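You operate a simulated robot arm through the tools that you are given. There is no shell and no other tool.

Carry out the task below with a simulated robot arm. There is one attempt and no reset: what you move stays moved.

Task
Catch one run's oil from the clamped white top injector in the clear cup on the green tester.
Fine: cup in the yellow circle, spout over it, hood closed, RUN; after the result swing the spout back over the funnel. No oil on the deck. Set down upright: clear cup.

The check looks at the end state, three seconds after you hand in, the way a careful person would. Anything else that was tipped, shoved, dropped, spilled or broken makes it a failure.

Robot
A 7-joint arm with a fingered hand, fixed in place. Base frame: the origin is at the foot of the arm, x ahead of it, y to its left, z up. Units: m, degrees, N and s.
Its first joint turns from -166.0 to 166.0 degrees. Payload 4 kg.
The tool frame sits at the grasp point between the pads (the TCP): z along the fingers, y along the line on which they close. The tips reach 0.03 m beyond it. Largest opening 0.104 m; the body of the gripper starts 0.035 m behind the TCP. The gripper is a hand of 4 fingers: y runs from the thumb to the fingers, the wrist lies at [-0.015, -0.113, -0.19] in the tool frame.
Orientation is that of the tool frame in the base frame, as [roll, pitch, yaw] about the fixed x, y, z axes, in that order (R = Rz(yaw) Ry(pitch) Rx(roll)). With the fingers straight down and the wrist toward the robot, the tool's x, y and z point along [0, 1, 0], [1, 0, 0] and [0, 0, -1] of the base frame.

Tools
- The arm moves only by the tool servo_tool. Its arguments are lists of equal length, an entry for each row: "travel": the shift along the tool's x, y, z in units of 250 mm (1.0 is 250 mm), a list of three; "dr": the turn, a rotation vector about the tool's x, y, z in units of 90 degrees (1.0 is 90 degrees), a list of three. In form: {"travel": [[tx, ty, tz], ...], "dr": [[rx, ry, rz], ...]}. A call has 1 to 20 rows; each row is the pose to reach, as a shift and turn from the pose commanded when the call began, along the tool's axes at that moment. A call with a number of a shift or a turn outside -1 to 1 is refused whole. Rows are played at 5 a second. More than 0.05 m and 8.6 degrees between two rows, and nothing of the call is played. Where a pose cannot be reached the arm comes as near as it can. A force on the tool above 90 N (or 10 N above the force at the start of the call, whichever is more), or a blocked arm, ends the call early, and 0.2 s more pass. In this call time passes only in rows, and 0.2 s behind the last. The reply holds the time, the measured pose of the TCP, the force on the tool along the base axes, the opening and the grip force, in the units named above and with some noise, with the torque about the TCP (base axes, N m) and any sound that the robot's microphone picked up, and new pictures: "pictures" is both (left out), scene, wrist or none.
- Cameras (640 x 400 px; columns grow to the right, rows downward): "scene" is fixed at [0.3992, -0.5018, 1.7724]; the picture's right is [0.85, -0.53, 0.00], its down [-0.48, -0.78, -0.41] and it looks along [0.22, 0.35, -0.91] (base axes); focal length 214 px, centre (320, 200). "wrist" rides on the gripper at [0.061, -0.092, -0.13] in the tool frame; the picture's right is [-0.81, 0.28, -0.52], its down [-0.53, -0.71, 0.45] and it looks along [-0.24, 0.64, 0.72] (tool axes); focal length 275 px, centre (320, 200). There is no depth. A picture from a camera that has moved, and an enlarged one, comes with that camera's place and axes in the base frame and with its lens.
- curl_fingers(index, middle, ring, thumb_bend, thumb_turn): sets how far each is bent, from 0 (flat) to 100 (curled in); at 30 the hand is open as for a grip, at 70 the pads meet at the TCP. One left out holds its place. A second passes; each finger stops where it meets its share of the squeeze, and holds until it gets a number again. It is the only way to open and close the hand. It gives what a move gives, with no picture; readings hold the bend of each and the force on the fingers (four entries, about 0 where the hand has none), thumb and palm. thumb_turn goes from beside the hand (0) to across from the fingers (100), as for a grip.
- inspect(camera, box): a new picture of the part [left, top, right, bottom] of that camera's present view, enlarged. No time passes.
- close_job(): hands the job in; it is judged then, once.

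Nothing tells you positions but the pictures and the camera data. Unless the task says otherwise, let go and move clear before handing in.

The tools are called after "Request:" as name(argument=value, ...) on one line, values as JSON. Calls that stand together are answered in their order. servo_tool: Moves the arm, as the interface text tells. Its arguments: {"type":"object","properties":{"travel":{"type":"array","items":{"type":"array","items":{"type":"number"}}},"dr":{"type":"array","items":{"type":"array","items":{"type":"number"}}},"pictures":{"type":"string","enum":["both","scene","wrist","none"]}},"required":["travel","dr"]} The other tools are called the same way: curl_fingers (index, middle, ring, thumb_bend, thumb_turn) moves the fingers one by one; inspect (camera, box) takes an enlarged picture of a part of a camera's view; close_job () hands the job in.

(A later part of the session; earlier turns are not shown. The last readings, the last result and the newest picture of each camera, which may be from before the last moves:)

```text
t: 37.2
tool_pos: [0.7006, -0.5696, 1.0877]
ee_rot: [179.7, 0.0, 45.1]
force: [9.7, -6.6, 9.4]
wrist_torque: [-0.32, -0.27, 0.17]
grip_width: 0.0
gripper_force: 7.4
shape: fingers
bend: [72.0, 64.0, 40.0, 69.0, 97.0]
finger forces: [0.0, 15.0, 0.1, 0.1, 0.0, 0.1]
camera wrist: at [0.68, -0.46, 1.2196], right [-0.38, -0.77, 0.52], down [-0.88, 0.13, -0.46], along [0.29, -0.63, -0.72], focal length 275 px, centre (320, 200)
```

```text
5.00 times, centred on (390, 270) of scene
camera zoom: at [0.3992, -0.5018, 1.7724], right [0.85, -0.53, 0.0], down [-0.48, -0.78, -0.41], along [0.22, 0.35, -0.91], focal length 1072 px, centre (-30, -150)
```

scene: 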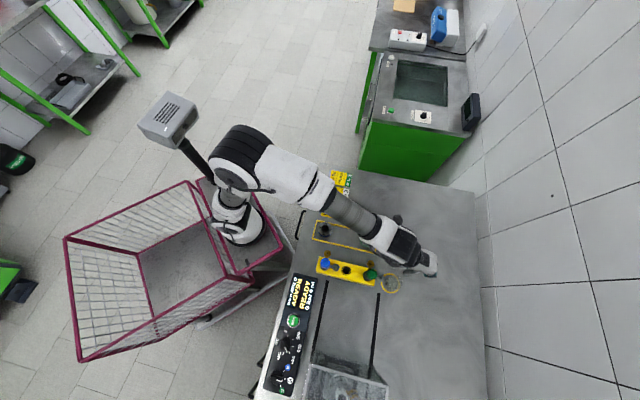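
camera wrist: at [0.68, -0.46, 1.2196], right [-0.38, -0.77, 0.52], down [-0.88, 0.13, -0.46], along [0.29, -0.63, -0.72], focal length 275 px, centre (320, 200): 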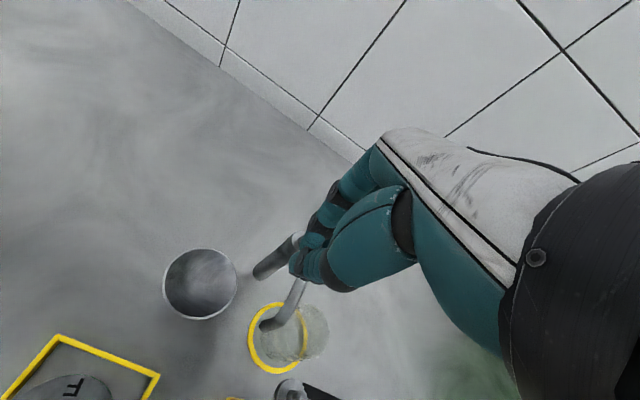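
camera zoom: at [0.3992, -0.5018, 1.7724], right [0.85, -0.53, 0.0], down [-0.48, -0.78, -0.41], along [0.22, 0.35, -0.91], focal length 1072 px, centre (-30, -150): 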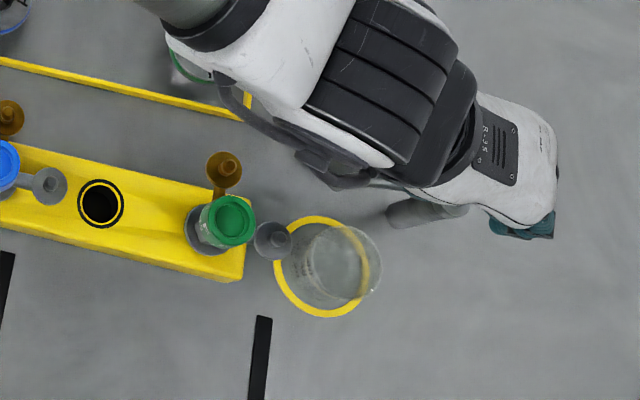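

The knob slipped sideways in the grip, though the spout has turned to about 137° and is already near the cup. I'll release, rise, and re-approach with the thumb behind the knob (yaw ≈ −24°) so it's a positive push.

Request:
curl_fingers(index=44, middle=44, thumb_bend=38)

Request:
inspect(camera="wrist", box=[180, 140, 400, 380])

```text
t: 38.2
tool_pos: [0.7004, -0.5692, 1.0883]
ee_rot: [179.9, 0.1, 45.0]
force: [-0.7, 0.3, -0.1]
wrist_torque: [-0.02, -0.02, 0.0]
grip_width: 0.0749
gripper_force: 0.0
shape: fingers
bend: [44.0, 44.0, 40.0, 38.0, 97.0]
finger forces: [0.1, 0.0, 0.1, 0.0, 0.0, 0.0]
```

```text
1.67 times, centred on (290, 260) of wrist
camera zoom: at [0.6794, -0.46, 1.2188], right [-0.38, -0.77, 0.52], down [-0.88, 0.13, -0.46], along [0.28, -0.63, -0.72], focal length 459 px, centre (370, 100)
```

zoom: 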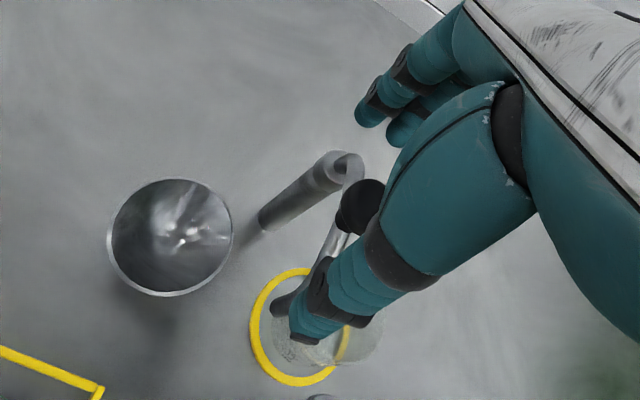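

Knob now at (0.696, -0.572), spout angle ≈132°. Rising, rotating to yaw −24°, staying above the knob.

Request:
servo_tool(travel=[[0, 0, -0.12], [0, 0, -0.25], [-0.005, -0.002, -0.25], [-0.01, -0.003, -0.25], [-0.015, -0.005, -0.25], [-0.02, -0.006, -0.25], [-0.02, -0.006, -0.25], [-0.02, -0.006, -0.25], [-0.02, -0.006, -0.25], [-0.02, -0.006, -0.25], [-0.02, -0.006, -0.25]], dr=[[0, 0, 0], [0, 0, 0], [0, 0, 0.085], [0, 0, 0.17], [0, 0, 0.255], [0, 0, 0.34], [0, 0, 0.425], [0, 0, 0.51], [0, 0, 0.595], [0, 0, 0.68], [0, 0, 0.767]])

Request:
inspect(camera="wrist", box=[140, 180, 380, 400])

```text
t: 40.6
tool_pos: [0.6934, -0.5709, 1.15]
ee_rot: [179.9, 0.0, -24.2]
force: [-0.1, -0.1, 0.1]
wrist_torque: [0.03, -0.01, -0.03]
grip_width: 0.075
gripper_force: 0.1
shape: fingers
bend: [44.0, 44.0, 40.0, 38.0, 97.0]
finger forces: [0.0, 0.0, 0.0, 0.0, 0.1, 0.1]
camera wrist: at [0.7889, -0.5121, 1.2813], right [-0.85, 0.08, 0.52], down [-0.19, 0.87, -0.46], along [-0.49, -0.49, -0.72], focal length 275 px, centre (320, 200)
```

scene: 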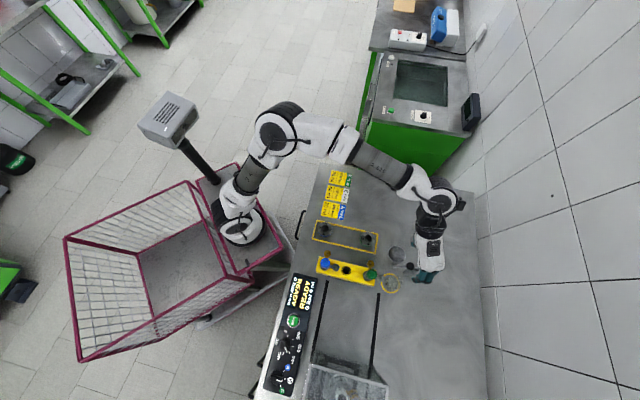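
wrist: 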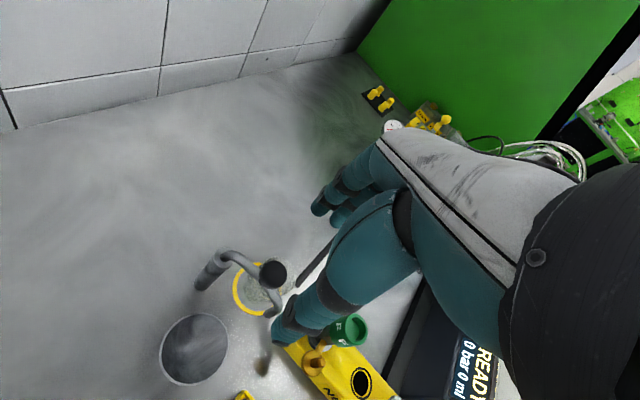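

```text
1.82 times, centred on (260, 290) of wrist
camera zoom: at [0.7889, -0.5121, 1.2813], right [-0.85, 0.08, 0.52], down [-0.19, 0.87, -0.46], along [-0.49, -0.49, -0.72], focal length 500 px, centre (429, 36)
```

zoom: 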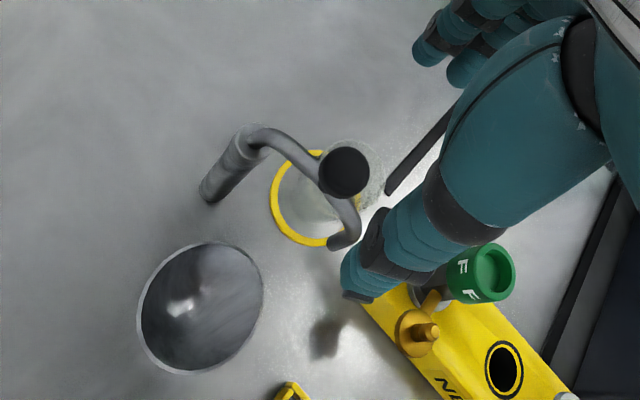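

Request:
servo_tool(travel=[[0.005, 0.003, 0.09], [0.011, 0.006, 0.17], [0.011, 0.006, 0.23], [0.011, 0.006, 0.25]], dr=[[0, 0, 0], [0, 0, 0], [0, 0, 0], [0, 0, 0]], pictures="wrist")

Request:
inspect(camera="wrist", box=[180, 140, 400, 380])

```text
t: 41.6
tool_pos: [0.6977, -0.5736, 1.0892]
ee_rot: [180.0, 0.0, -24.0]
force: [-0.8, -0.2, 0.7]
wrist_torque: [0.03, 0.01, -0.03]
grip_width: 0.075
gripper_force: 0.2
shape: fingers
bend: [44.0, 44.0, 40.0, 38.0, 97.0]
finger forces: [0.0, 0.1, 0.0, 0.0, 0.1, 0.0]
camera wrist: at [0.7922, -0.5145, 1.2195], right [-0.85, 0.08, 0.52], down [-0.2, 0.87, -0.46], along [-0.48, -0.49, -0.72], focal length 275 px, centre (320, 200)
```

wrist: 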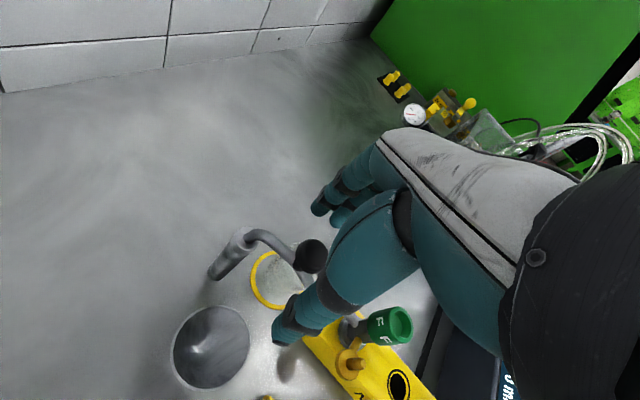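

```text
1.67 times, centred on (290, 260) of wrist
camera zoom: at [0.7922, -0.5145, 1.2195], right [-0.85, 0.08, 0.52], down [-0.2, 0.87, -0.46], along [-0.48, -0.49, -0.72], focal length 459 px, centre (370, 100)
```

zoom: 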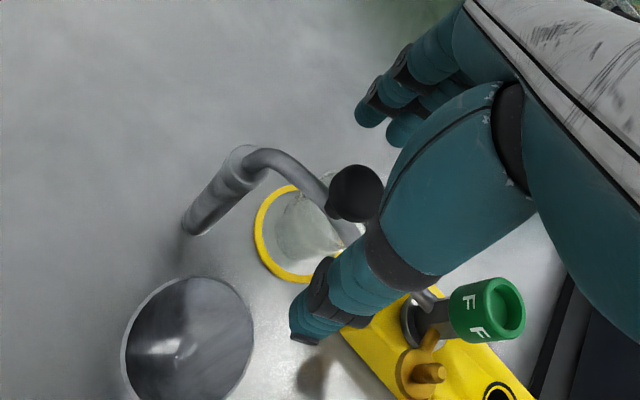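

Aligned again. Closing lightly.

Request:
curl_fingers(index=67, middle=67, thumb_bend=68)

Request:
inspect(camera="wrist", box=[180, 140, 400, 380])

```text
t: 42.6
tool_pos: [0.6972, -0.5745, 1.0894]
ee_rot: [180.0, -0.1, -23.9]
force: [-0.2, -0.6, 0.0]
wrist_torque: [-0.02, 0.0, 0.0]
grip_width: 0.0136
gripper_force: 1.5
shape: fingers
bend: [65.0, 67.0, 40.0, 65.0, 97.0]
finger forces: [1.2, 0.5, 0.1, 0.0, 1.7, 0.0]
```

```text
1.67 times, centred on (290, 260) of wrist
camera zoom: at [0.7922, -0.5145, 1.2199], right [-0.85, 0.08, 0.52], down [-0.2, 0.87, -0.46], along [-0.48, -0.49, -0.72], focal length 459 px, centre (370, 100)
```

zoom: 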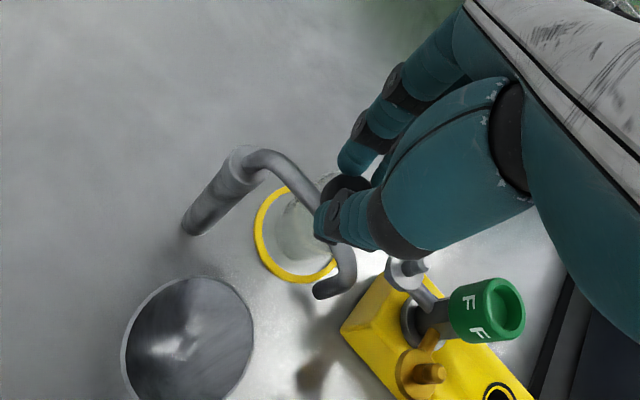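

Light grip. Swinging the spout the remaining ~43°, in two stages.

Request:
servo_tool(travel=[[-0.0037, 0.0113, 0], [-0.0074, 0.0226, 0], [-0.01, 0.034, 0], [-0.012, 0.0457, 0], [-0.0133, 0.0694, 0]], dr=[[0, 0, -0.02], [0, 0, -0.045], [0, 0, -0.07], [0, 0, -0.09], [0, 0, -0.13]], pictures="wrist")

Request:
inspect(camera="wrist", box=[180, 140, 400, 380])

```text
t: 43.8
tool_pos: [0.6865, -0.5882, 1.089]
ee_rot: [-180.0, 0.0, -12.3]
force: [2.8, 0.4, 3.0]
wrist_torque: [0.01, -0.05, 0.02]
grip_width: 0.0138
gripper_force: 3.5
shape: fingers
bend: [65.0, 67.0, 40.0, 65.0, 98.0]
finger forces: [3.4, 0.6, 0.0, 0.0, 2.6, 0.0]
camera wrist: at [0.7666, -0.5102, 1.2195], right [-0.85, -0.1, 0.52], down [-0.37, 0.81, -0.46], along [-0.37, -0.58, -0.72], focal length 275 px, centre (320, 200)
```

wrist: 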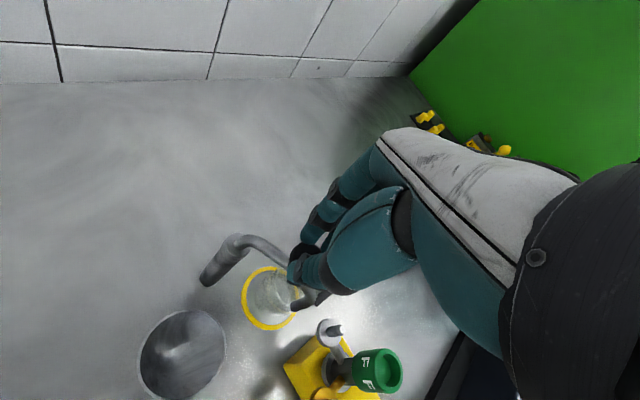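

```text
1.67 times, centred on (290, 260) of wrist
camera zoom: at [0.7666, -0.5102, 1.2195], right [-0.85, -0.1, 0.52], down [-0.37, 0.81, -0.46], along [-0.37, -0.58, -0.72], focal length 459 px, centre (370, 100)
```

zoom: 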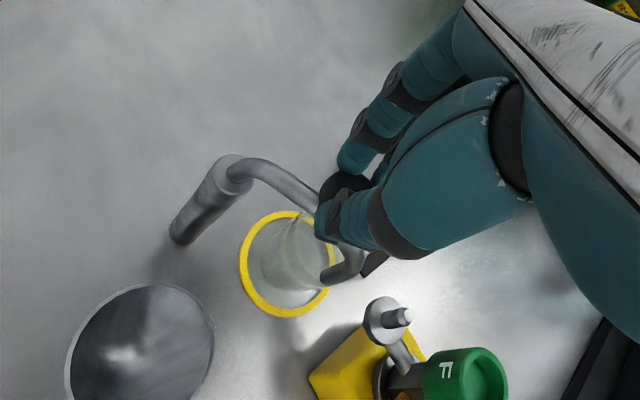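

The spout follows (≈155°). Finishing the swing to ≈176°.

Request:
servo_tool(travel=[[-0.002, 0.015, 0], [-0.004, 0.03, 0], [-0.004, 0.0475, 0], [-0.0024, 0.062, 0]], dr=[[0, 0, -0.03], [0, 0, -0.06], [0, 0, -0.09], [0, 0, -0.11]])

Request:
inspect(camera="wrist", box=[180, 140, 400, 380])

Request:
inspect(camera="scene", box=[350, 230, 430, 310])

```text
t: 44.8
tool_pos: [0.6828, -0.6021, 1.0888]
ee_rot: [-179.9, -0.1, -2.4]
force: [1.3, 1.2, 4.1]
wrist_torque: [0.04, -0.05, 0.03]
grip_width: 0.0148
gripper_force: 3.5
shape: fingers
bend: [65.0, 67.0, 40.0, 65.0, 98.0]
finger forces: [2.9, 0.4, 0.0, 0.0, 3.7, 0.0]
camera wrist: at [0.7483, -0.5131, 1.2187], right [-0.82, -0.24, 0.52], down [-0.5, 0.73, -0.46], along [-0.27, -0.63, -0.72], focal length 275 px, centre (320, 200)
```

scene: 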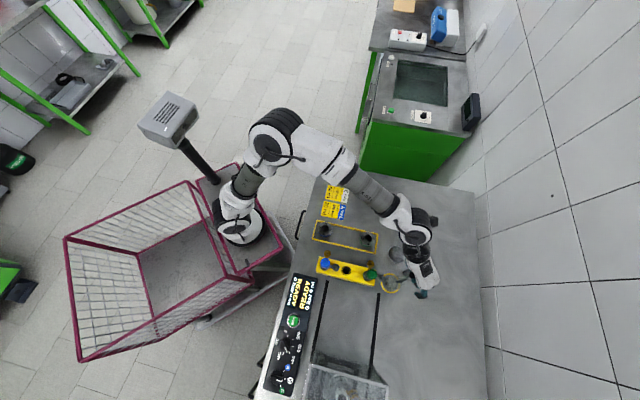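
wrist: 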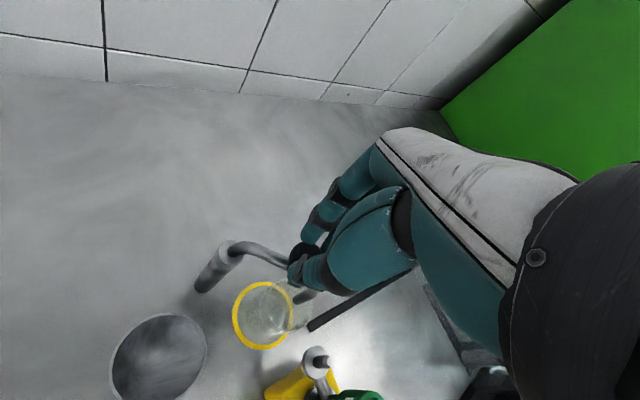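

```text
1.67 times, centred on (290, 260) of wrist
camera zoom: at [0.7483, -0.5131, 1.2187], right [-0.82, -0.24, 0.52], down [-0.5, 0.73, -0.46], along [-0.27, -0.63, -0.72], focal length 459 px, centre (370, 100)
```

zoom: 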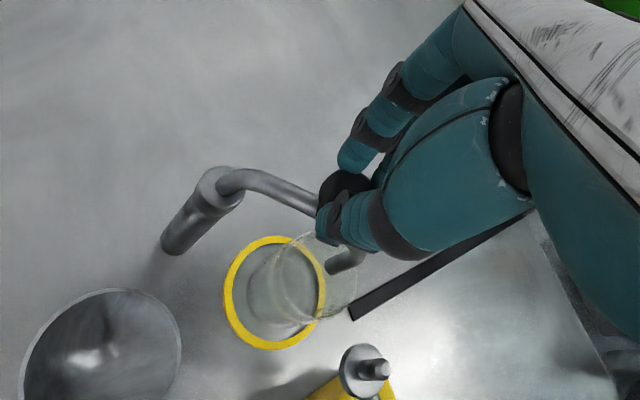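

```text
5.00 times, centred on (390, 270) of scene
camera zoom: at [0.3992, -0.5018, 1.7724], right [0.85, -0.53, 0.0], down [-0.48, -0.78, -0.41], along [0.22, 0.35, -0.91], focal length 1072 px, centre (-30, -150)
```

zoom: 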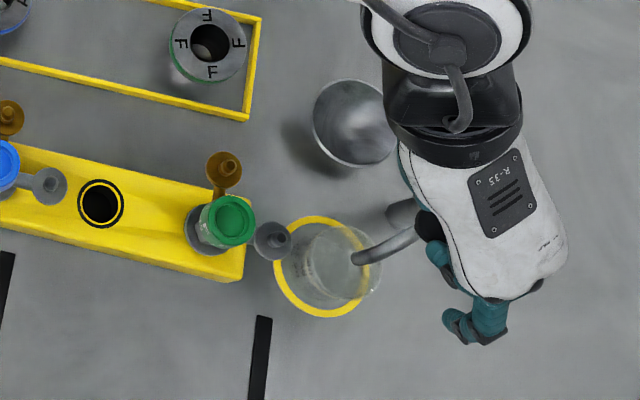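

Nozzle appears to be over the cup mouth. Zooming in to verify position relative to the rim.

Request:
inspect(camera="wrist", box=[225, 265, 325, 355])

Request:
inspect(camera="scene", box=[375, 265, 415, 300])

```text
4.44 times, centred on (275, 310) of wrist
camera zoom: at [0.7483, -0.5131, 1.2187], right [-0.82, -0.24, 0.52], down [-0.5, 0.73, -0.46], along [-0.27, -0.63, -0.72], focal length 1224 px, centre (520, -289)
```

zoom: 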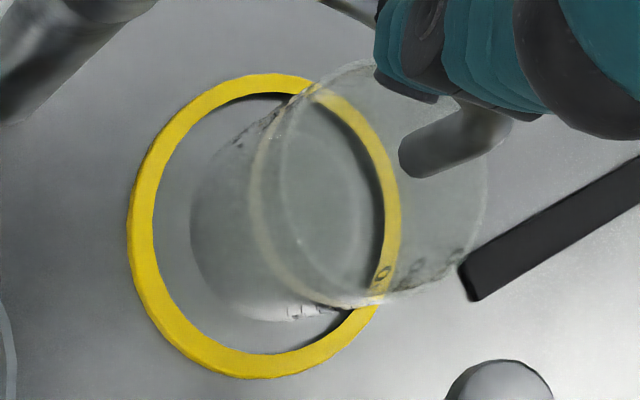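

```text
11.43 times, centred on (395, 282) of scene
camera zoom: at [0.3992, -0.5018, 1.7724], right [0.85, -0.53, 0.0], down [-0.48, -0.78, -0.41], along [0.22, 0.35, -0.91], focal length 2451 px, centre (-537, -743)
```

zoom: 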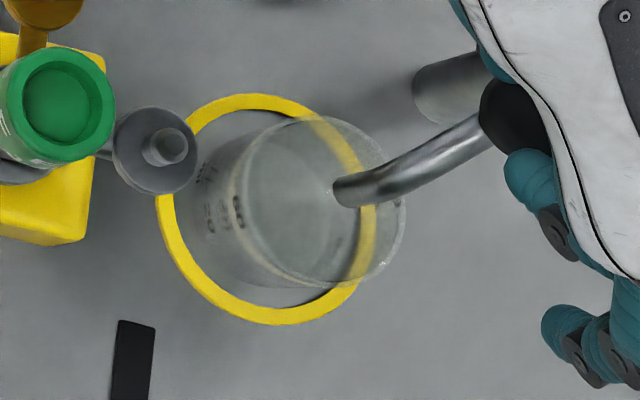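

Both views put the nozzle within ~3 mm of the cup's centre. Releasing the knob and lifting straight up.

Request:
curl_fingers(index=44, middle=44, thumb_bend=38)

Request:
servo_tool(travel=[[0, 0, -0.06], [0, 0, -0.14], [0, 0, -0.26], [0, 0, -0.4]], dr=[[0, 0, 0], [0, 0, 0], [0, 0, 0], [0, 0, 0]])

Request:
inspect(camera="wrist", box=[180, 240, 360, 400])

Request:
inspect(camera="scene", box=[365, 245, 425, 300])

```text
t: 45.8
tool_pos: [0.6831, -0.603, 1.0876]
ee_rot: [179.9, -0.1, -2.4]
force: [0.3, -0.6, 0.0]
wrist_torque: [0.01, -0.03, 0.01]
grip_width: 0.0749
gripper_force: 0.0
shape: fingers
bend: [44.0, 44.0, 40.0, 38.0, 98.0]
finger forces: [0.0, 0.0, 0.0, 0.0, 0.1, 0.0]
```

```text
t: 46.8
tool_pos: [0.6816, -0.6029, 1.1882]
ee_rot: [180.0, 0.1, -2.4]
force: [-0.9, -0.6, 1.2]
wrist_torque: [0.01, 0.0, -0.04]
grip_width: 0.075
gripper_force: 0.0
shape: fingers
bend: [44.0, 44.0, 40.0, 38.0, 98.0]
finger forces: [0.1, 0.0, 0.0, 0.1, 0.1, 0.0]
camera wrist: at [0.7476, -0.5127, 1.3193], right [-0.82, -0.24, 0.52], down [-0.5, 0.73, -0.46], along [-0.27, -0.63, -0.72], focal length 275 px, centre (320, 200)
```

scene: 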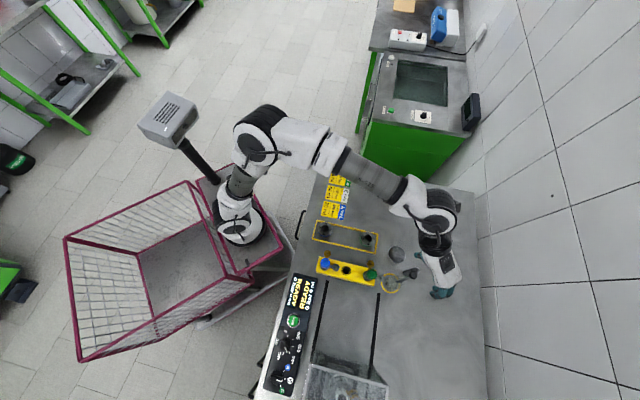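
wrist: 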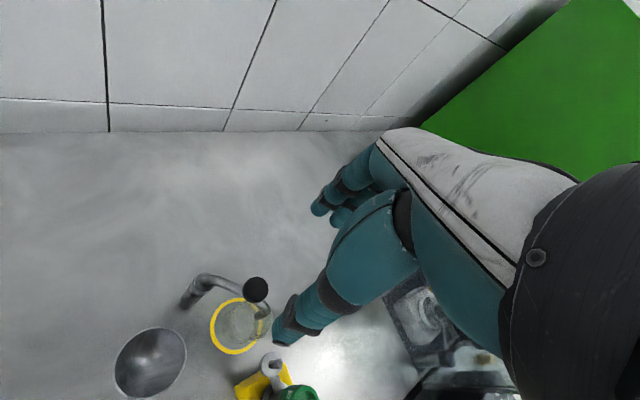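

```text
2.50 times, centred on (270, 320) of wrist
camera zoom: at [0.7476, -0.5127, 1.3193], right [-0.82, -0.24, 0.52], down [-0.5, 0.73, -0.46], along [-0.27, -0.63, -0.72], focal length 688 px, centre (445, -100)
```

zoom: 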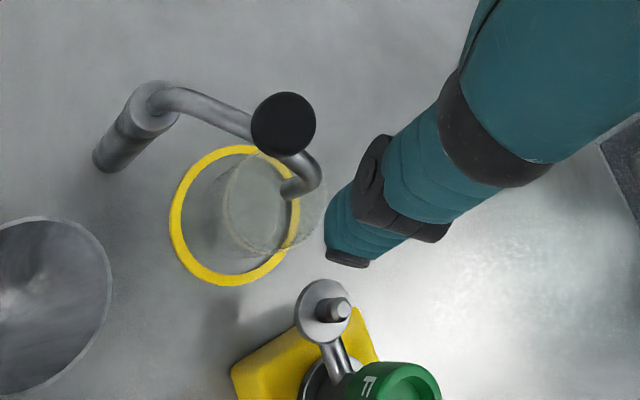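

```text
7.27 times, centred on (395, 272) of scene
camera zoom: at [0.3992, -0.5018, 1.7724], right [0.85, -0.53, 0.0], down [-0.48, -0.78, -0.41], along [0.22, 0.35, -0.91], focal length 1560 px, centre (-226, -327)
```

zoom: 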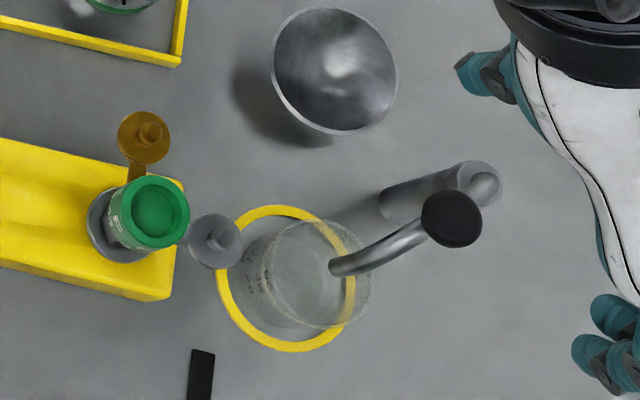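

Spout over the cup, cup in the ring, hood closed. Next is RUN at ≈(0.293, -0.512, 1.00). Travelling over there in two legs at safe height.

Request:
servo_tool(travel=[[-0.09, -0.02, -0.08], [-0.22, -0.05, -0.16], [-0.37, -0.08, -0.24], [-0.52, -0.11, -0.24], [-0.67, -0.14, -0.24], [-0.808, -0.166, -0.24]], dr=[[0, 0, -0.04], [0, 0, -0.08], [0, 0, -0.12], [0, 0, -0.165], [0, 0, -0.21], [0, 0, -0.25]], pictures="none")

Request:
curl_fingers(index=68, middle=100, ring=100, thumb_bend=60)

```text
t: 48.2
tool_pos: [0.4842, -0.5519, 1.2496]
ee_rot: [179.9, 0.0, 20.2]
force: [1.1, 0.3, -0.6]
wrist_torque: [0.01, 0.03, 0.0]
grip_width: 0.075
gripper_force: 0.0
shape: fingers
bend: [44.0, 44.0, 40.0, 38.0, 98.0]
finger forces: [0.0, 0.1, 0.1, 0.0, 0.0, 0.0]
```

```text
t: 49.2
tool_pos: [0.4825, -0.5526, 1.2483]
ee_rot: [179.9, 0.0, 20.2]
force: [0.0, -0.1, -0.4]
wrist_torque: [0.02, 0.03, -0.02]
grip_width: 0.0165
gripper_force: 0.0
shape: fingers
bend: [68.0, 100.0, 100.0, 60.0, 98.0]
finger forces: [0.0, 0.0, 0.1, 0.0, 0.1, 0.0]
```

Request:
servo_tool(travel=[[-0.126, -0.08, 0.0], [-0.253, -0.161, 0.05], [-0.379, -0.242, 0.1], [-0.506, -0.322, 0.15], [-0.632, -0.403, 0.2]], dr=[[0, 0, -0.055], [0, 0, -0.11], [0, 0, -0.165], [0, 0, -0.22], [0, 0, -0.2756]])

Request:
inspect(camera="wrist", box=[160, 140, 420, 400])

Request:
inspect(camera="scene", box=[250, 260, 350, 400])

```text
t: 50.4
tool_pos: [0.3, -0.5119, 1.2001]
ee_rot: [180.0, 0.0, 45.0]
force: [-0.4, 0.6, -0.6]
wrist_torque: [0.04, 0.02, 0.0]
grip_width: 0.0166
gripper_force: 0.0
shape: fingers
bend: [68.0, 100.0, 100.0, 60.0, 98.0]
finger forces: [0.0, 0.0, 0.1, 0.1, 0.0, 0.0]
camera wrist: at [0.2796, -0.4029, 1.3304], right [-0.38, -0.77, 0.52], down [-0.88, 0.13, -0.46], along [0.28, -0.63, -0.72], focal length 275 px, centre (320, 200)
```

scene: 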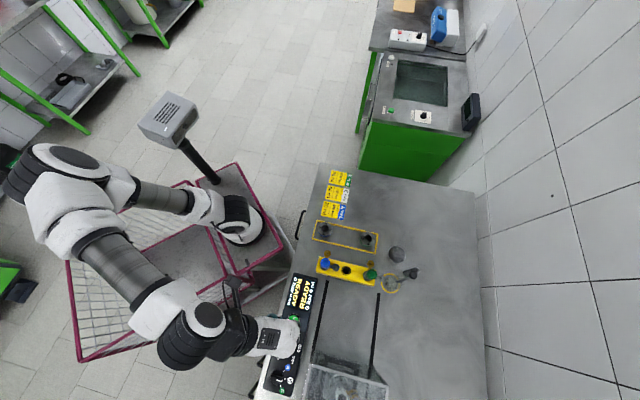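
wrist: 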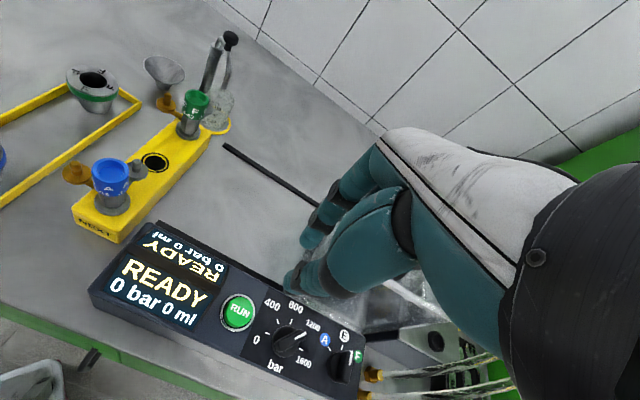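

```text
1.54 times, centred on (290, 270) of wrist
camera zoom: at [0.2796, -0.4029, 1.3304], right [-0.38, -0.77, 0.52], down [-0.88, 0.13, -0.46], along [0.28, -0.63, -0.72], focal length 424 px, centre (366, 92)
```

zoom: 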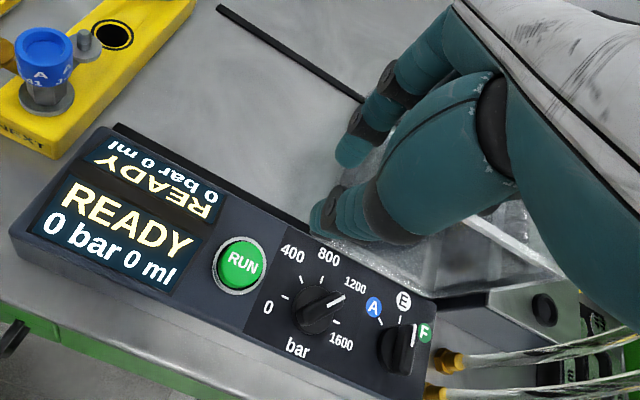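

```text
2.86 times, centred on (300, 330) of scene
camera zoom: at [0.3992, -0.5018, 1.7724], right [0.85, -0.53, 0.0], down [-0.48, -0.78, -0.41], along [0.22, 0.35, -0.91], focal length 613 px, centre (377, -171)
```

zoom: 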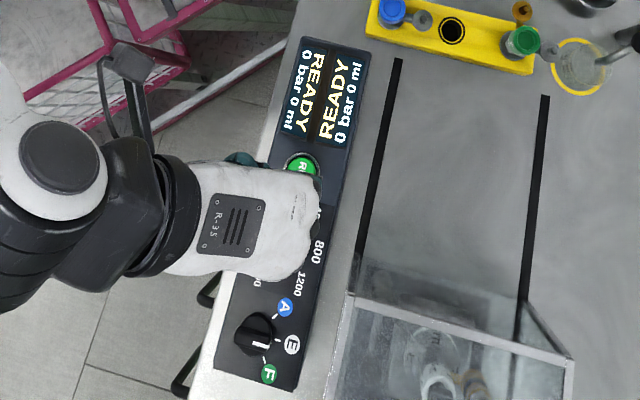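

The console shows READY and I have a clear view of RUN at ≈(0.292, -0.513, 0.99). I'll pinch thumb and index together as a single pressing tip.

Request:
curl_fingers(index=70, thumb_bend=70)

Request:
servo_tool(travel=[[-0.02, -0.02, 0.1], [-0.025, -0.02, 0.2], [-0.025, -0.02, 0.3], [-0.025, -0.02, 0.4]], dr=[[0, 0, 0], [0, 0, 0], [0, 0, 0], [0, 0, 0]])

Request:
inspect(camera="wrist", box=[180, 140, 400, 380])

Request:
inspect(camera="scene", box=[260, 290, 330, 350])

```text
t: 51.4
tool_pos: [0.3001, -0.5127, 1.2002]
ee_rot: [180.0, 0.1, 44.9]
force: [-0.3, -0.1, 0.4]
wrist_torque: [0.02, 0.01, 0.0]
grip_width: 0.0013
gripper_force: 0.0
shape: fingers
bend: [70.0, 100.0, 100.0, 70.0, 98.0]
finger forces: [0.0, 0.1, 0.0, 0.0, 0.0, 0.0]
```

```text
t: 52.4
tool_pos: [0.2908, -0.5149, 1.0976]
ee_rot: [180.0, -0.1, 44.9]
force: [0.4, 0.3, 0.7]
wrist_torque: [-0.02, -0.03, -0.01]
grip_width: 0.0016
gripper_force: 0.0
shape: fingers
bend: [70.0, 100.0, 100.0, 70.0, 98.0]
finger forces: [0.0, 0.0, 0.0, 0.0, 0.0, 0.0]
camera wrist: at [0.2712, -0.4056, 1.2287], right [-0.38, -0.77, 0.52], down [-0.88, 0.13, -0.46], along [0.28, -0.63, -0.72], focal length 275 px, centre (320, 200)
```

scene: 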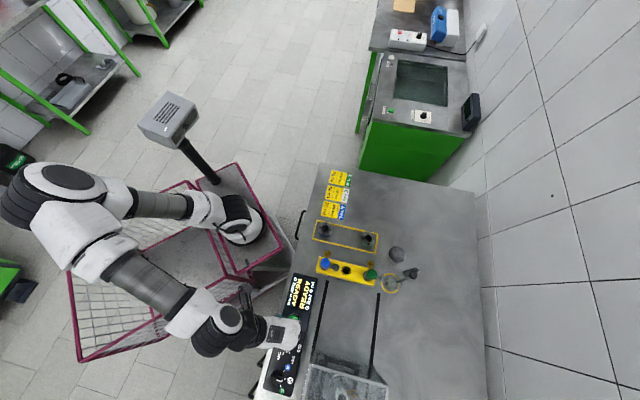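
wrist: 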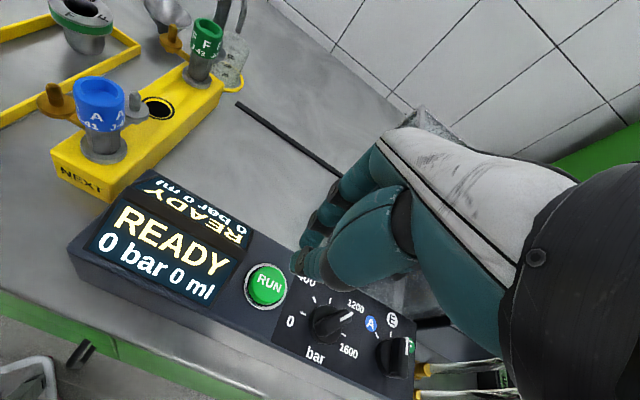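

```text
1.67 times, centred on (290, 260) of wrist
camera zoom: at [0.2712, -0.4056, 1.2287], right [-0.38, -0.77, 0.52], down [-0.88, 0.13, -0.46], along [0.28, -0.63, -0.72], focal length 459 px, centre (370, 100)
```

zoom: 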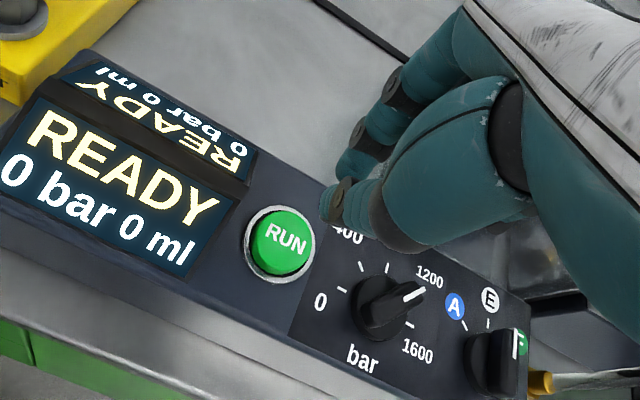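

```text
6.67 times, centred on (295, 320) of scene
camera zoom: at [0.3992, -0.5018, 1.7724], right [0.85, -0.53, 0.0], down [-0.48, -0.78, -0.41], along [0.22, 0.35, -0.91], focal length 1430 px, centre (487, -600)
```

zoom: 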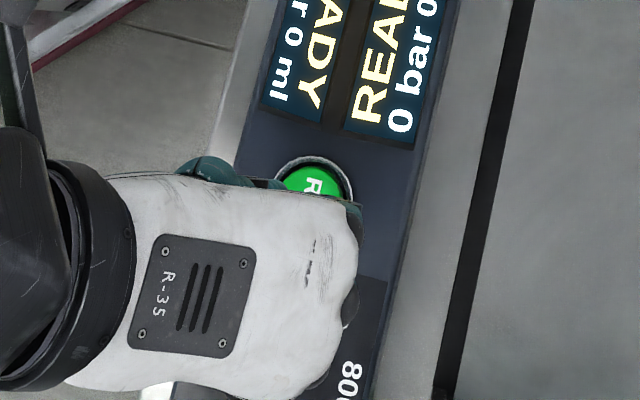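

Tip is over the button. Descending to just above it, then pressing in small steps.

Request:
servo_tool(travel=[[0.012, -0.005, 0.08], [0.012, -0.005, 0.16], [0.012, -0.005, 0.22]], dr=[[0, 0, 0], [0, 0, 0], [0, 0, 0]], pictures="wrist")

Request:
inspect(camera="wrist", box=[200, 140, 400, 340])

Request:
inspect(camera="scene", box=[260, 290, 330, 350])

```text
t: 53.2
tool_pos: [0.2939, -0.5109, 1.0439]
ee_rot: [179.9, 0.0, 44.9]
force: [0.6, 0.2, -0.3]
wrist_torque: [0.0, 0.02, -0.01]
grip_width: 0.0015
gripper_force: 0.2
shape: fingers
bend: [70.0, 100.0, 100.0, 70.0, 98.0]
finger forces: [0.1, 0.0, 0.0, 0.0, 0.0, 0.0]
camera wrist: at [0.2734, -0.4014, 1.1748], right [-0.38, -0.77, 0.52], down [-0.88, 0.13, -0.46], along [0.28, -0.63, -0.72], focal length 275 px, centre (320, 200)
```

wrist: 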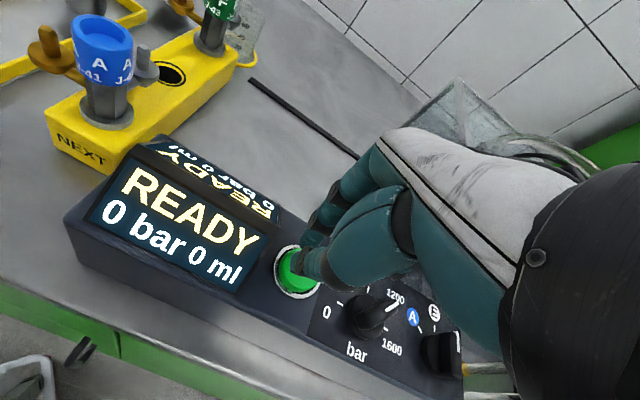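

```text
2.00 times, centred on (300, 240) of wrist
camera zoom: at [0.2734, -0.4014, 1.1748], right [-0.38, -0.77, 0.52], down [-0.88, 0.13, -0.46], along [0.28, -0.63, -0.72], focal length 551 px, centre (360, 120)
```

zoom: 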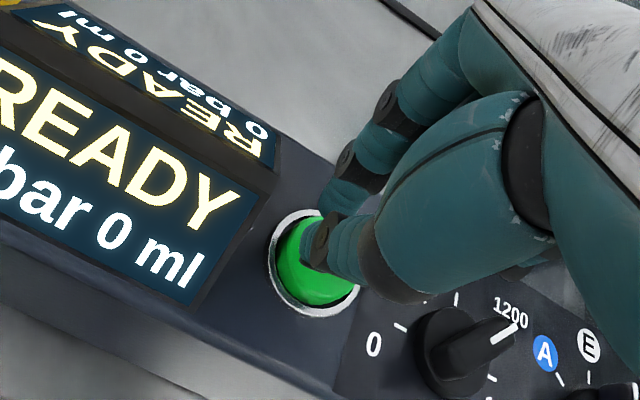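

```text
6.67 times, centred on (295, 320) of scene
camera zoom: at [0.3992, -0.5018, 1.7724], right [0.85, -0.53, 0.0], down [-0.48, -0.78, -0.41], along [0.22, 0.35, -0.91], focal length 1430 px, centre (487, -600)
```

zoom: 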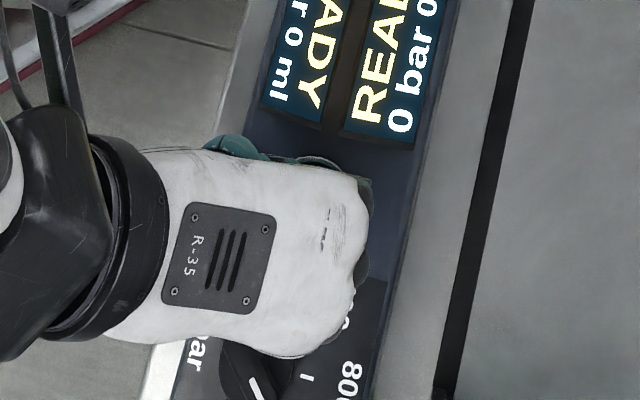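

Request:
servo_tool(travel=[[0.002, -0.012, 0.016], [0.002, -0.012, 0.032], [0.002, -0.012, 0.044]], dr=[[0, 0, 0], [0, 0, 0], [0, 0, 0]], pictures="wrist")

Request:
inspect(camera="wrist", box=[200, 140, 400, 340])

```text
t: 54.0
tool_pos: [0.2931, -0.5091, 1.0313]
ee_rot: [179.9, -0.1, 44.8]
force: [1.2, 0.2, 0.2]
wrist_torque: [0.0, 0.02, 0.01]
grip_width: 0.0014
gripper_force: 0.1
shape: fingers
bend: [70.0, 100.0, 100.0, 70.0, 98.0]
finger forces: [0.1, 0.0, 0.0, 0.1, 0.0, 0.0]
camera wrist: at [0.2713, -0.3987, 1.1626], right [-0.38, -0.77, 0.52], down [-0.88, 0.13, -0.46], along [0.28, -0.63, -0.72], focal length 275 px, centre (320, 200)
```

wrist: 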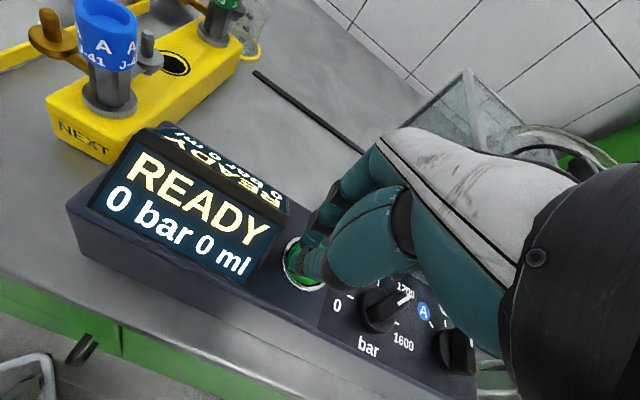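

```text
2.00 times, centred on (300, 240) of wrist
camera zoom: at [0.2713, -0.3987, 1.1626], right [-0.38, -0.77, 0.52], down [-0.88, 0.13, -0.46], along [0.28, -0.63, -0.72], focal length 551 px, centre (360, 120)
```

zoom: 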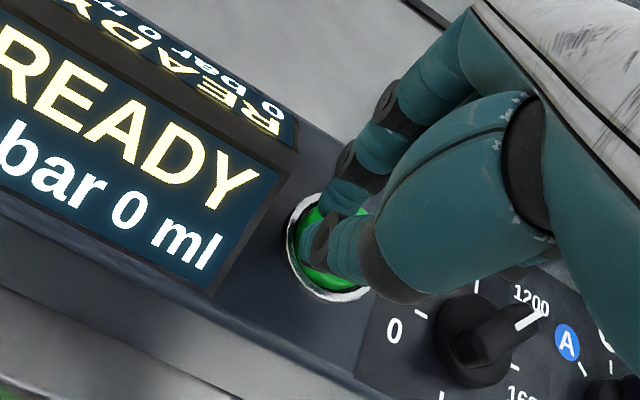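

Tips are centred on the green button. Pressing down in 3 mm steps.

Request:
servo_tool(travel=[[0, 0, 0.012], [0, 0, 0.024]], dr=[[0, 0, 0], [0, 0, 0]], pictures="wrist")

```text
t: 54.6
tool_pos: [0.2919, -0.5087, 1.0245]
ee_rot: [179.9, 0.1, 44.9]
force: [0.4, 0.5, 0.7]
wrist_torque: [0.02, -0.06, -0.01]
grip_width: 0.001
gripper_force: 0.8
shape: fingers
bend: [70.0, 100.0, 100.0, 70.0, 98.0]
finger forces: [0.9, 0.0, 0.0, 0.0, 0.0, 0.0]
camera wrist: at [0.2716, -0.3994, 1.1559], right [-0.38, -0.77, 0.52], down [-0.88, 0.13, -0.46], along [0.28, -0.63, -0.72], focal length 275 px, centre (320, 200)
```

wrist: 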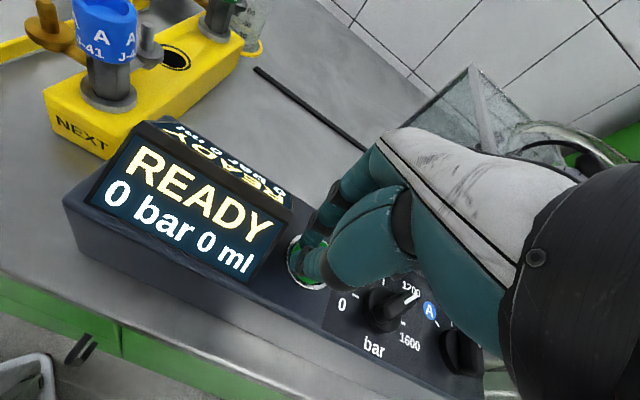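

Index finger registers first contact (0.9 N). Pressing a little further.

Request:
servo_tool(travel=[[0, 0, 0.01], [0, 0, 0.02]], dr=[[0, 0, 0], [0, 0, 0]], pictures="wrist")

```text
t: 55.2
tool_pos: [0.2912, -0.51, 1.0199]
ee_rot: [179.9, 0.0, 44.8]
force: [0.4, -1.2, 2.6]
wrist_torque: [-0.02, -0.05, -0.01]
grip_width: 0.001
gripper_force: 1.8
shape: fingers
bend: [70.0, 100.0, 100.0, 70.0, 98.0]
finger forces: [2.9, 0.0, 0.0, 0.0, 0.1, 0.0]
heard: click
camera wrist: at [0.2709, -0.3998, 1.1519], right [-0.38, -0.77, 0.52], down [-0.88, 0.13, -0.46], along [0.28, -0.63, -0.72], focal length 275 px, centre (320, 200)
```

wrist: 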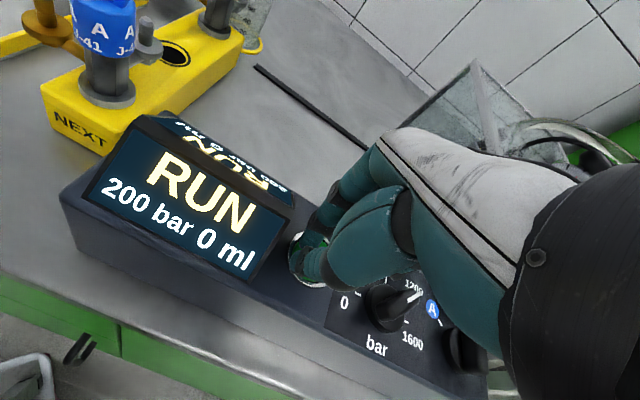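

Click — the screen shows RUN, 200 bar. Lifting off straight up and watching the run.

Request:
servo_tool(travel=[[0, 0, -0.06], [0, 0, -0.16], [0, 0, -0.3], [0, 0, -0.4]], dr=[[0, 0, 0], [0, 0, 0], [0, 0, 0], [0, 0, 0]])

Request:
inspect(camera="scene", box=[365, 245, 425, 300])

Request:
inspect(camera="scene", box=[270, 260, 330, 310])

```text
t: 56.2
tool_pos: [0.2893, -0.5082, 1.1209]
ee_rot: [179.9, 0.0, 45.0]
force: [0.1, -0.7, 0.7]
wrist_torque: [-0.01, 0.0, 0.0]
grip_width: 0.0012
gripper_force: 0.1
shape: fingers
bend: [70.0, 100.0, 100.0, 70.0, 98.0]
finger forces: [0.0, 0.0, 0.0, 0.1, 0.0, 0.0]
camera wrist: at [0.2686, -0.3999, 1.2529], right [-0.38, -0.77, 0.52], down [-0.88, 0.13, -0.46], along [0.28, -0.63, -0.72], focal length 275 px, centre (320, 200)
```

scene: 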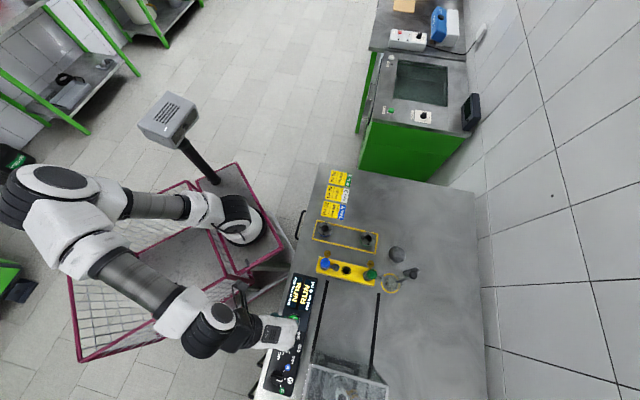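
wrist: 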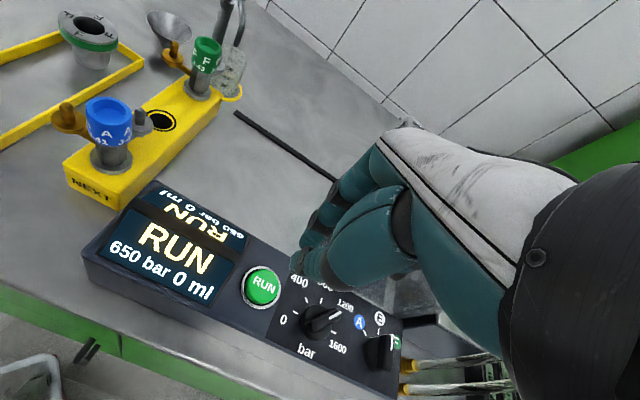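

```text
7.27 times, centred on (395, 272) of scene
camera zoom: at [0.3992, -0.5018, 1.7724], right [0.85, -0.53, 0.0], down [-0.48, -0.78, -0.41], along [0.22, 0.35, -0.91], focal length 1560 px, centre (-226, -327)
```

zoom: 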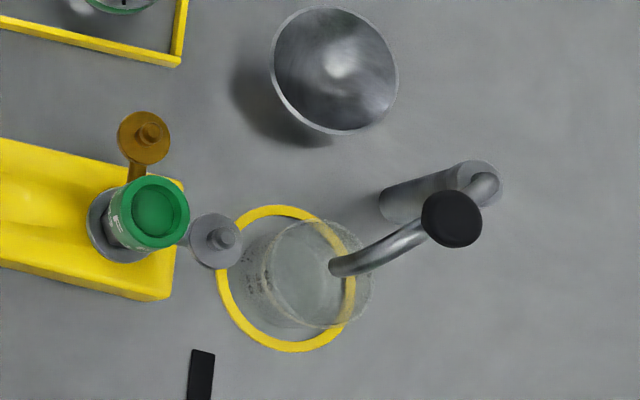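

```text
8.00 times, centred on (300, 285) of scene
camera zoom: at [0.3992, -0.5018, 1.7724], right [0.85, -0.53, 0.0], down [-0.48, -0.78, -0.41], along [0.22, 0.35, -0.91], focal length 1716 px, centre (480, -480)
```

zoom: 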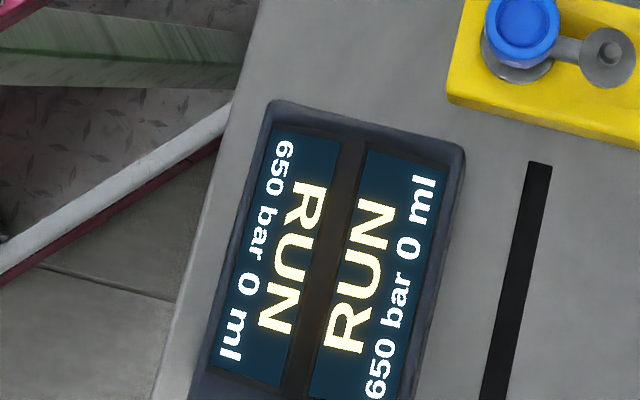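

The pressure is building (650 bar). Holding still and watching.

Request:
servo_tool(travel=[[0, 0, 0], [0, 0, 0], [0, 0, 0], [0, 0, 0], [0, 0, 0], [0, 0, 0], [0, 0, 0], [0, 0, 0], [0, 0, 0], [0, 0, 0]], dr=[[0, 0, 0], [0, 0, 0], [0, 0, 0], [0, 0, 0], [0, 0, 0], [0, 0, 0], [0, 0, 0], [0, 0, 0], [0, 0, 0], [0, 0, 0]], pictures="wrist")

Request:
inspect(camera="scene", box=[365, 245, 425, 300])

```text
t: 58.4
tool_pos: [0.289, -0.5093, 1.1218]
ee_rot: [179.9, 0.0, 44.9]
force: [0.0, 0.0, 0.2]
wrist_torque: [0.02, 0.0, -0.01]
grip_width: 0.0008
gripper_force: 0.2
shape: fingers
bend: [70.0, 100.0, 100.0, 70.0, 98.0]
finger forces: [0.0, 0.1, 0.0, 0.1, 0.1, 0.0]
camera wrist: at [0.2686, -0.3999, 1.2526], right [-0.38, -0.77, 0.52], down [-0.88, 0.13, -0.46], along [0.28, -0.63, -0.72], focal length 275 px, centre (320, 200)
```

wrist: 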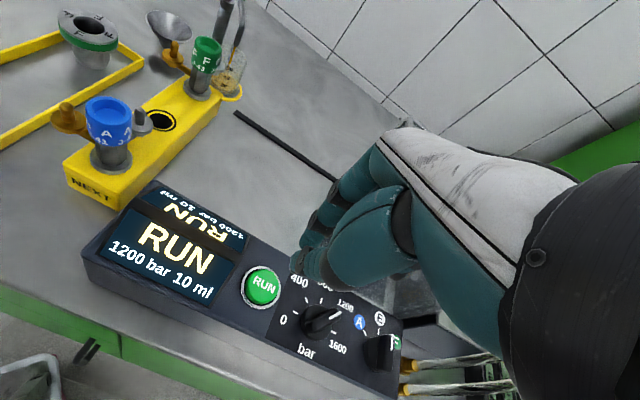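

```text
7.27 times, centred on (395, 272) of scene
camera zoom: at [0.3992, -0.5018, 1.7724], right [0.85, -0.53, 0.0], down [-0.48, -0.78, -0.41], along [0.22, 0.35, -0.91], focal length 1560 px, centre (-226, -327)
```

zoom: 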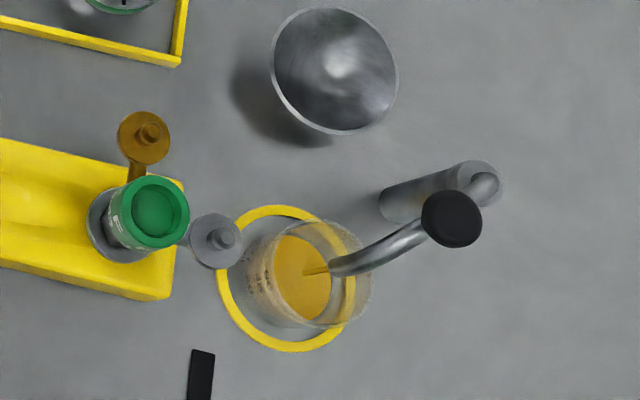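

Oil is flowing from the nozzle into the cup (1200 bar, 10 ml). Continuing to wait for the result.

Request:
servo_tool(travel=[[0, 0, 0], [0, 0, 0], [0, 0, 0], [0, 0, 0], [0, 0, 0], [0, 0, 0], [0, 0, 0], [0, 0, 0], [0, 0, 0], [0, 0, 0], [0, 0, 0], [0, 0, 0], [0, 0, 0], [0, 0, 0], [0, 0, 0]], dr=[[0, 0, 0], [0, 0, 0], [0, 0, 0], [0, 0, 0], [0, 0, 0], [0, 0, 0], [0, 0, 0], [0, 0, 0], [0, 0, 0], [0, 0, 0], [0, 0, 0], [0, 0, 0], [0, 0, 0], [0, 0, 0], [0, 0, 0]], pictures="wrist")

Request:
inspect(camera="scene", box=[365, 245, 425, 300])

```text
t: 61.6
tool_pos: [0.289, -0.509, 1.1223]
ee_rot: [179.9, 0.0, 44.9]
force: [0.0, -0.1, -0.2]
wrist_torque: [-0.01, 0.01, 0.01]
grip_width: 0.0012
gripper_force: 0.0
shape: fingers
bend: [70.0, 100.0, 100.0, 70.0, 98.0]
finger forces: [0.0, 0.0, 0.1, 0.1, 0.0, 0.1]
camera wrist: at [0.2686, -0.3999, 1.2526], right [-0.38, -0.77, 0.52], down [-0.88, 0.13, -0.46], along [0.28, -0.63, -0.72], focal length 275 px, centre (320, 200)
```

wrist: 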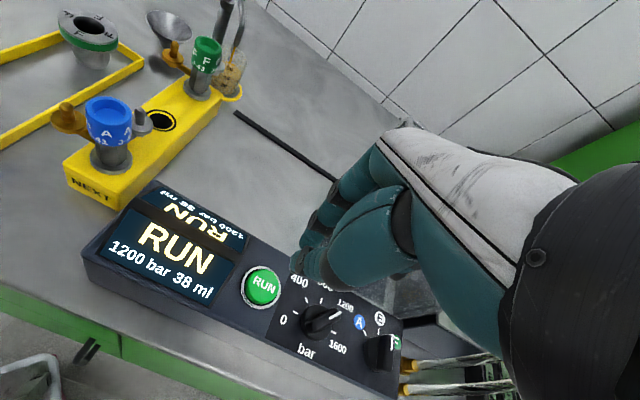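

```text
7.27 times, centred on (395, 272) of scene
camera zoom: at [0.3992, -0.5018, 1.7724], right [0.85, -0.53, 0.0], down [-0.48, -0.78, -0.41], along [0.22, 0.35, -0.91], focal length 1560 px, centre (-226, -327)
```

zoom: 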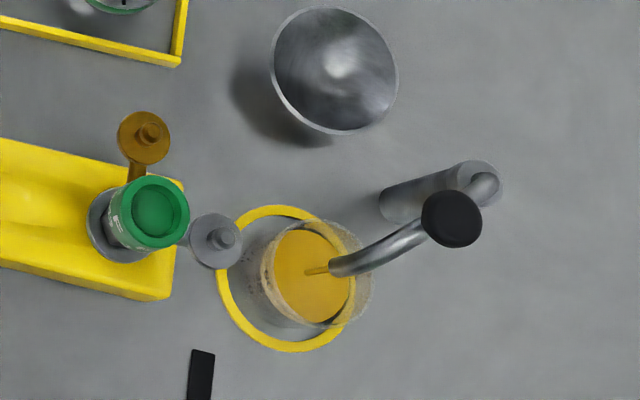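

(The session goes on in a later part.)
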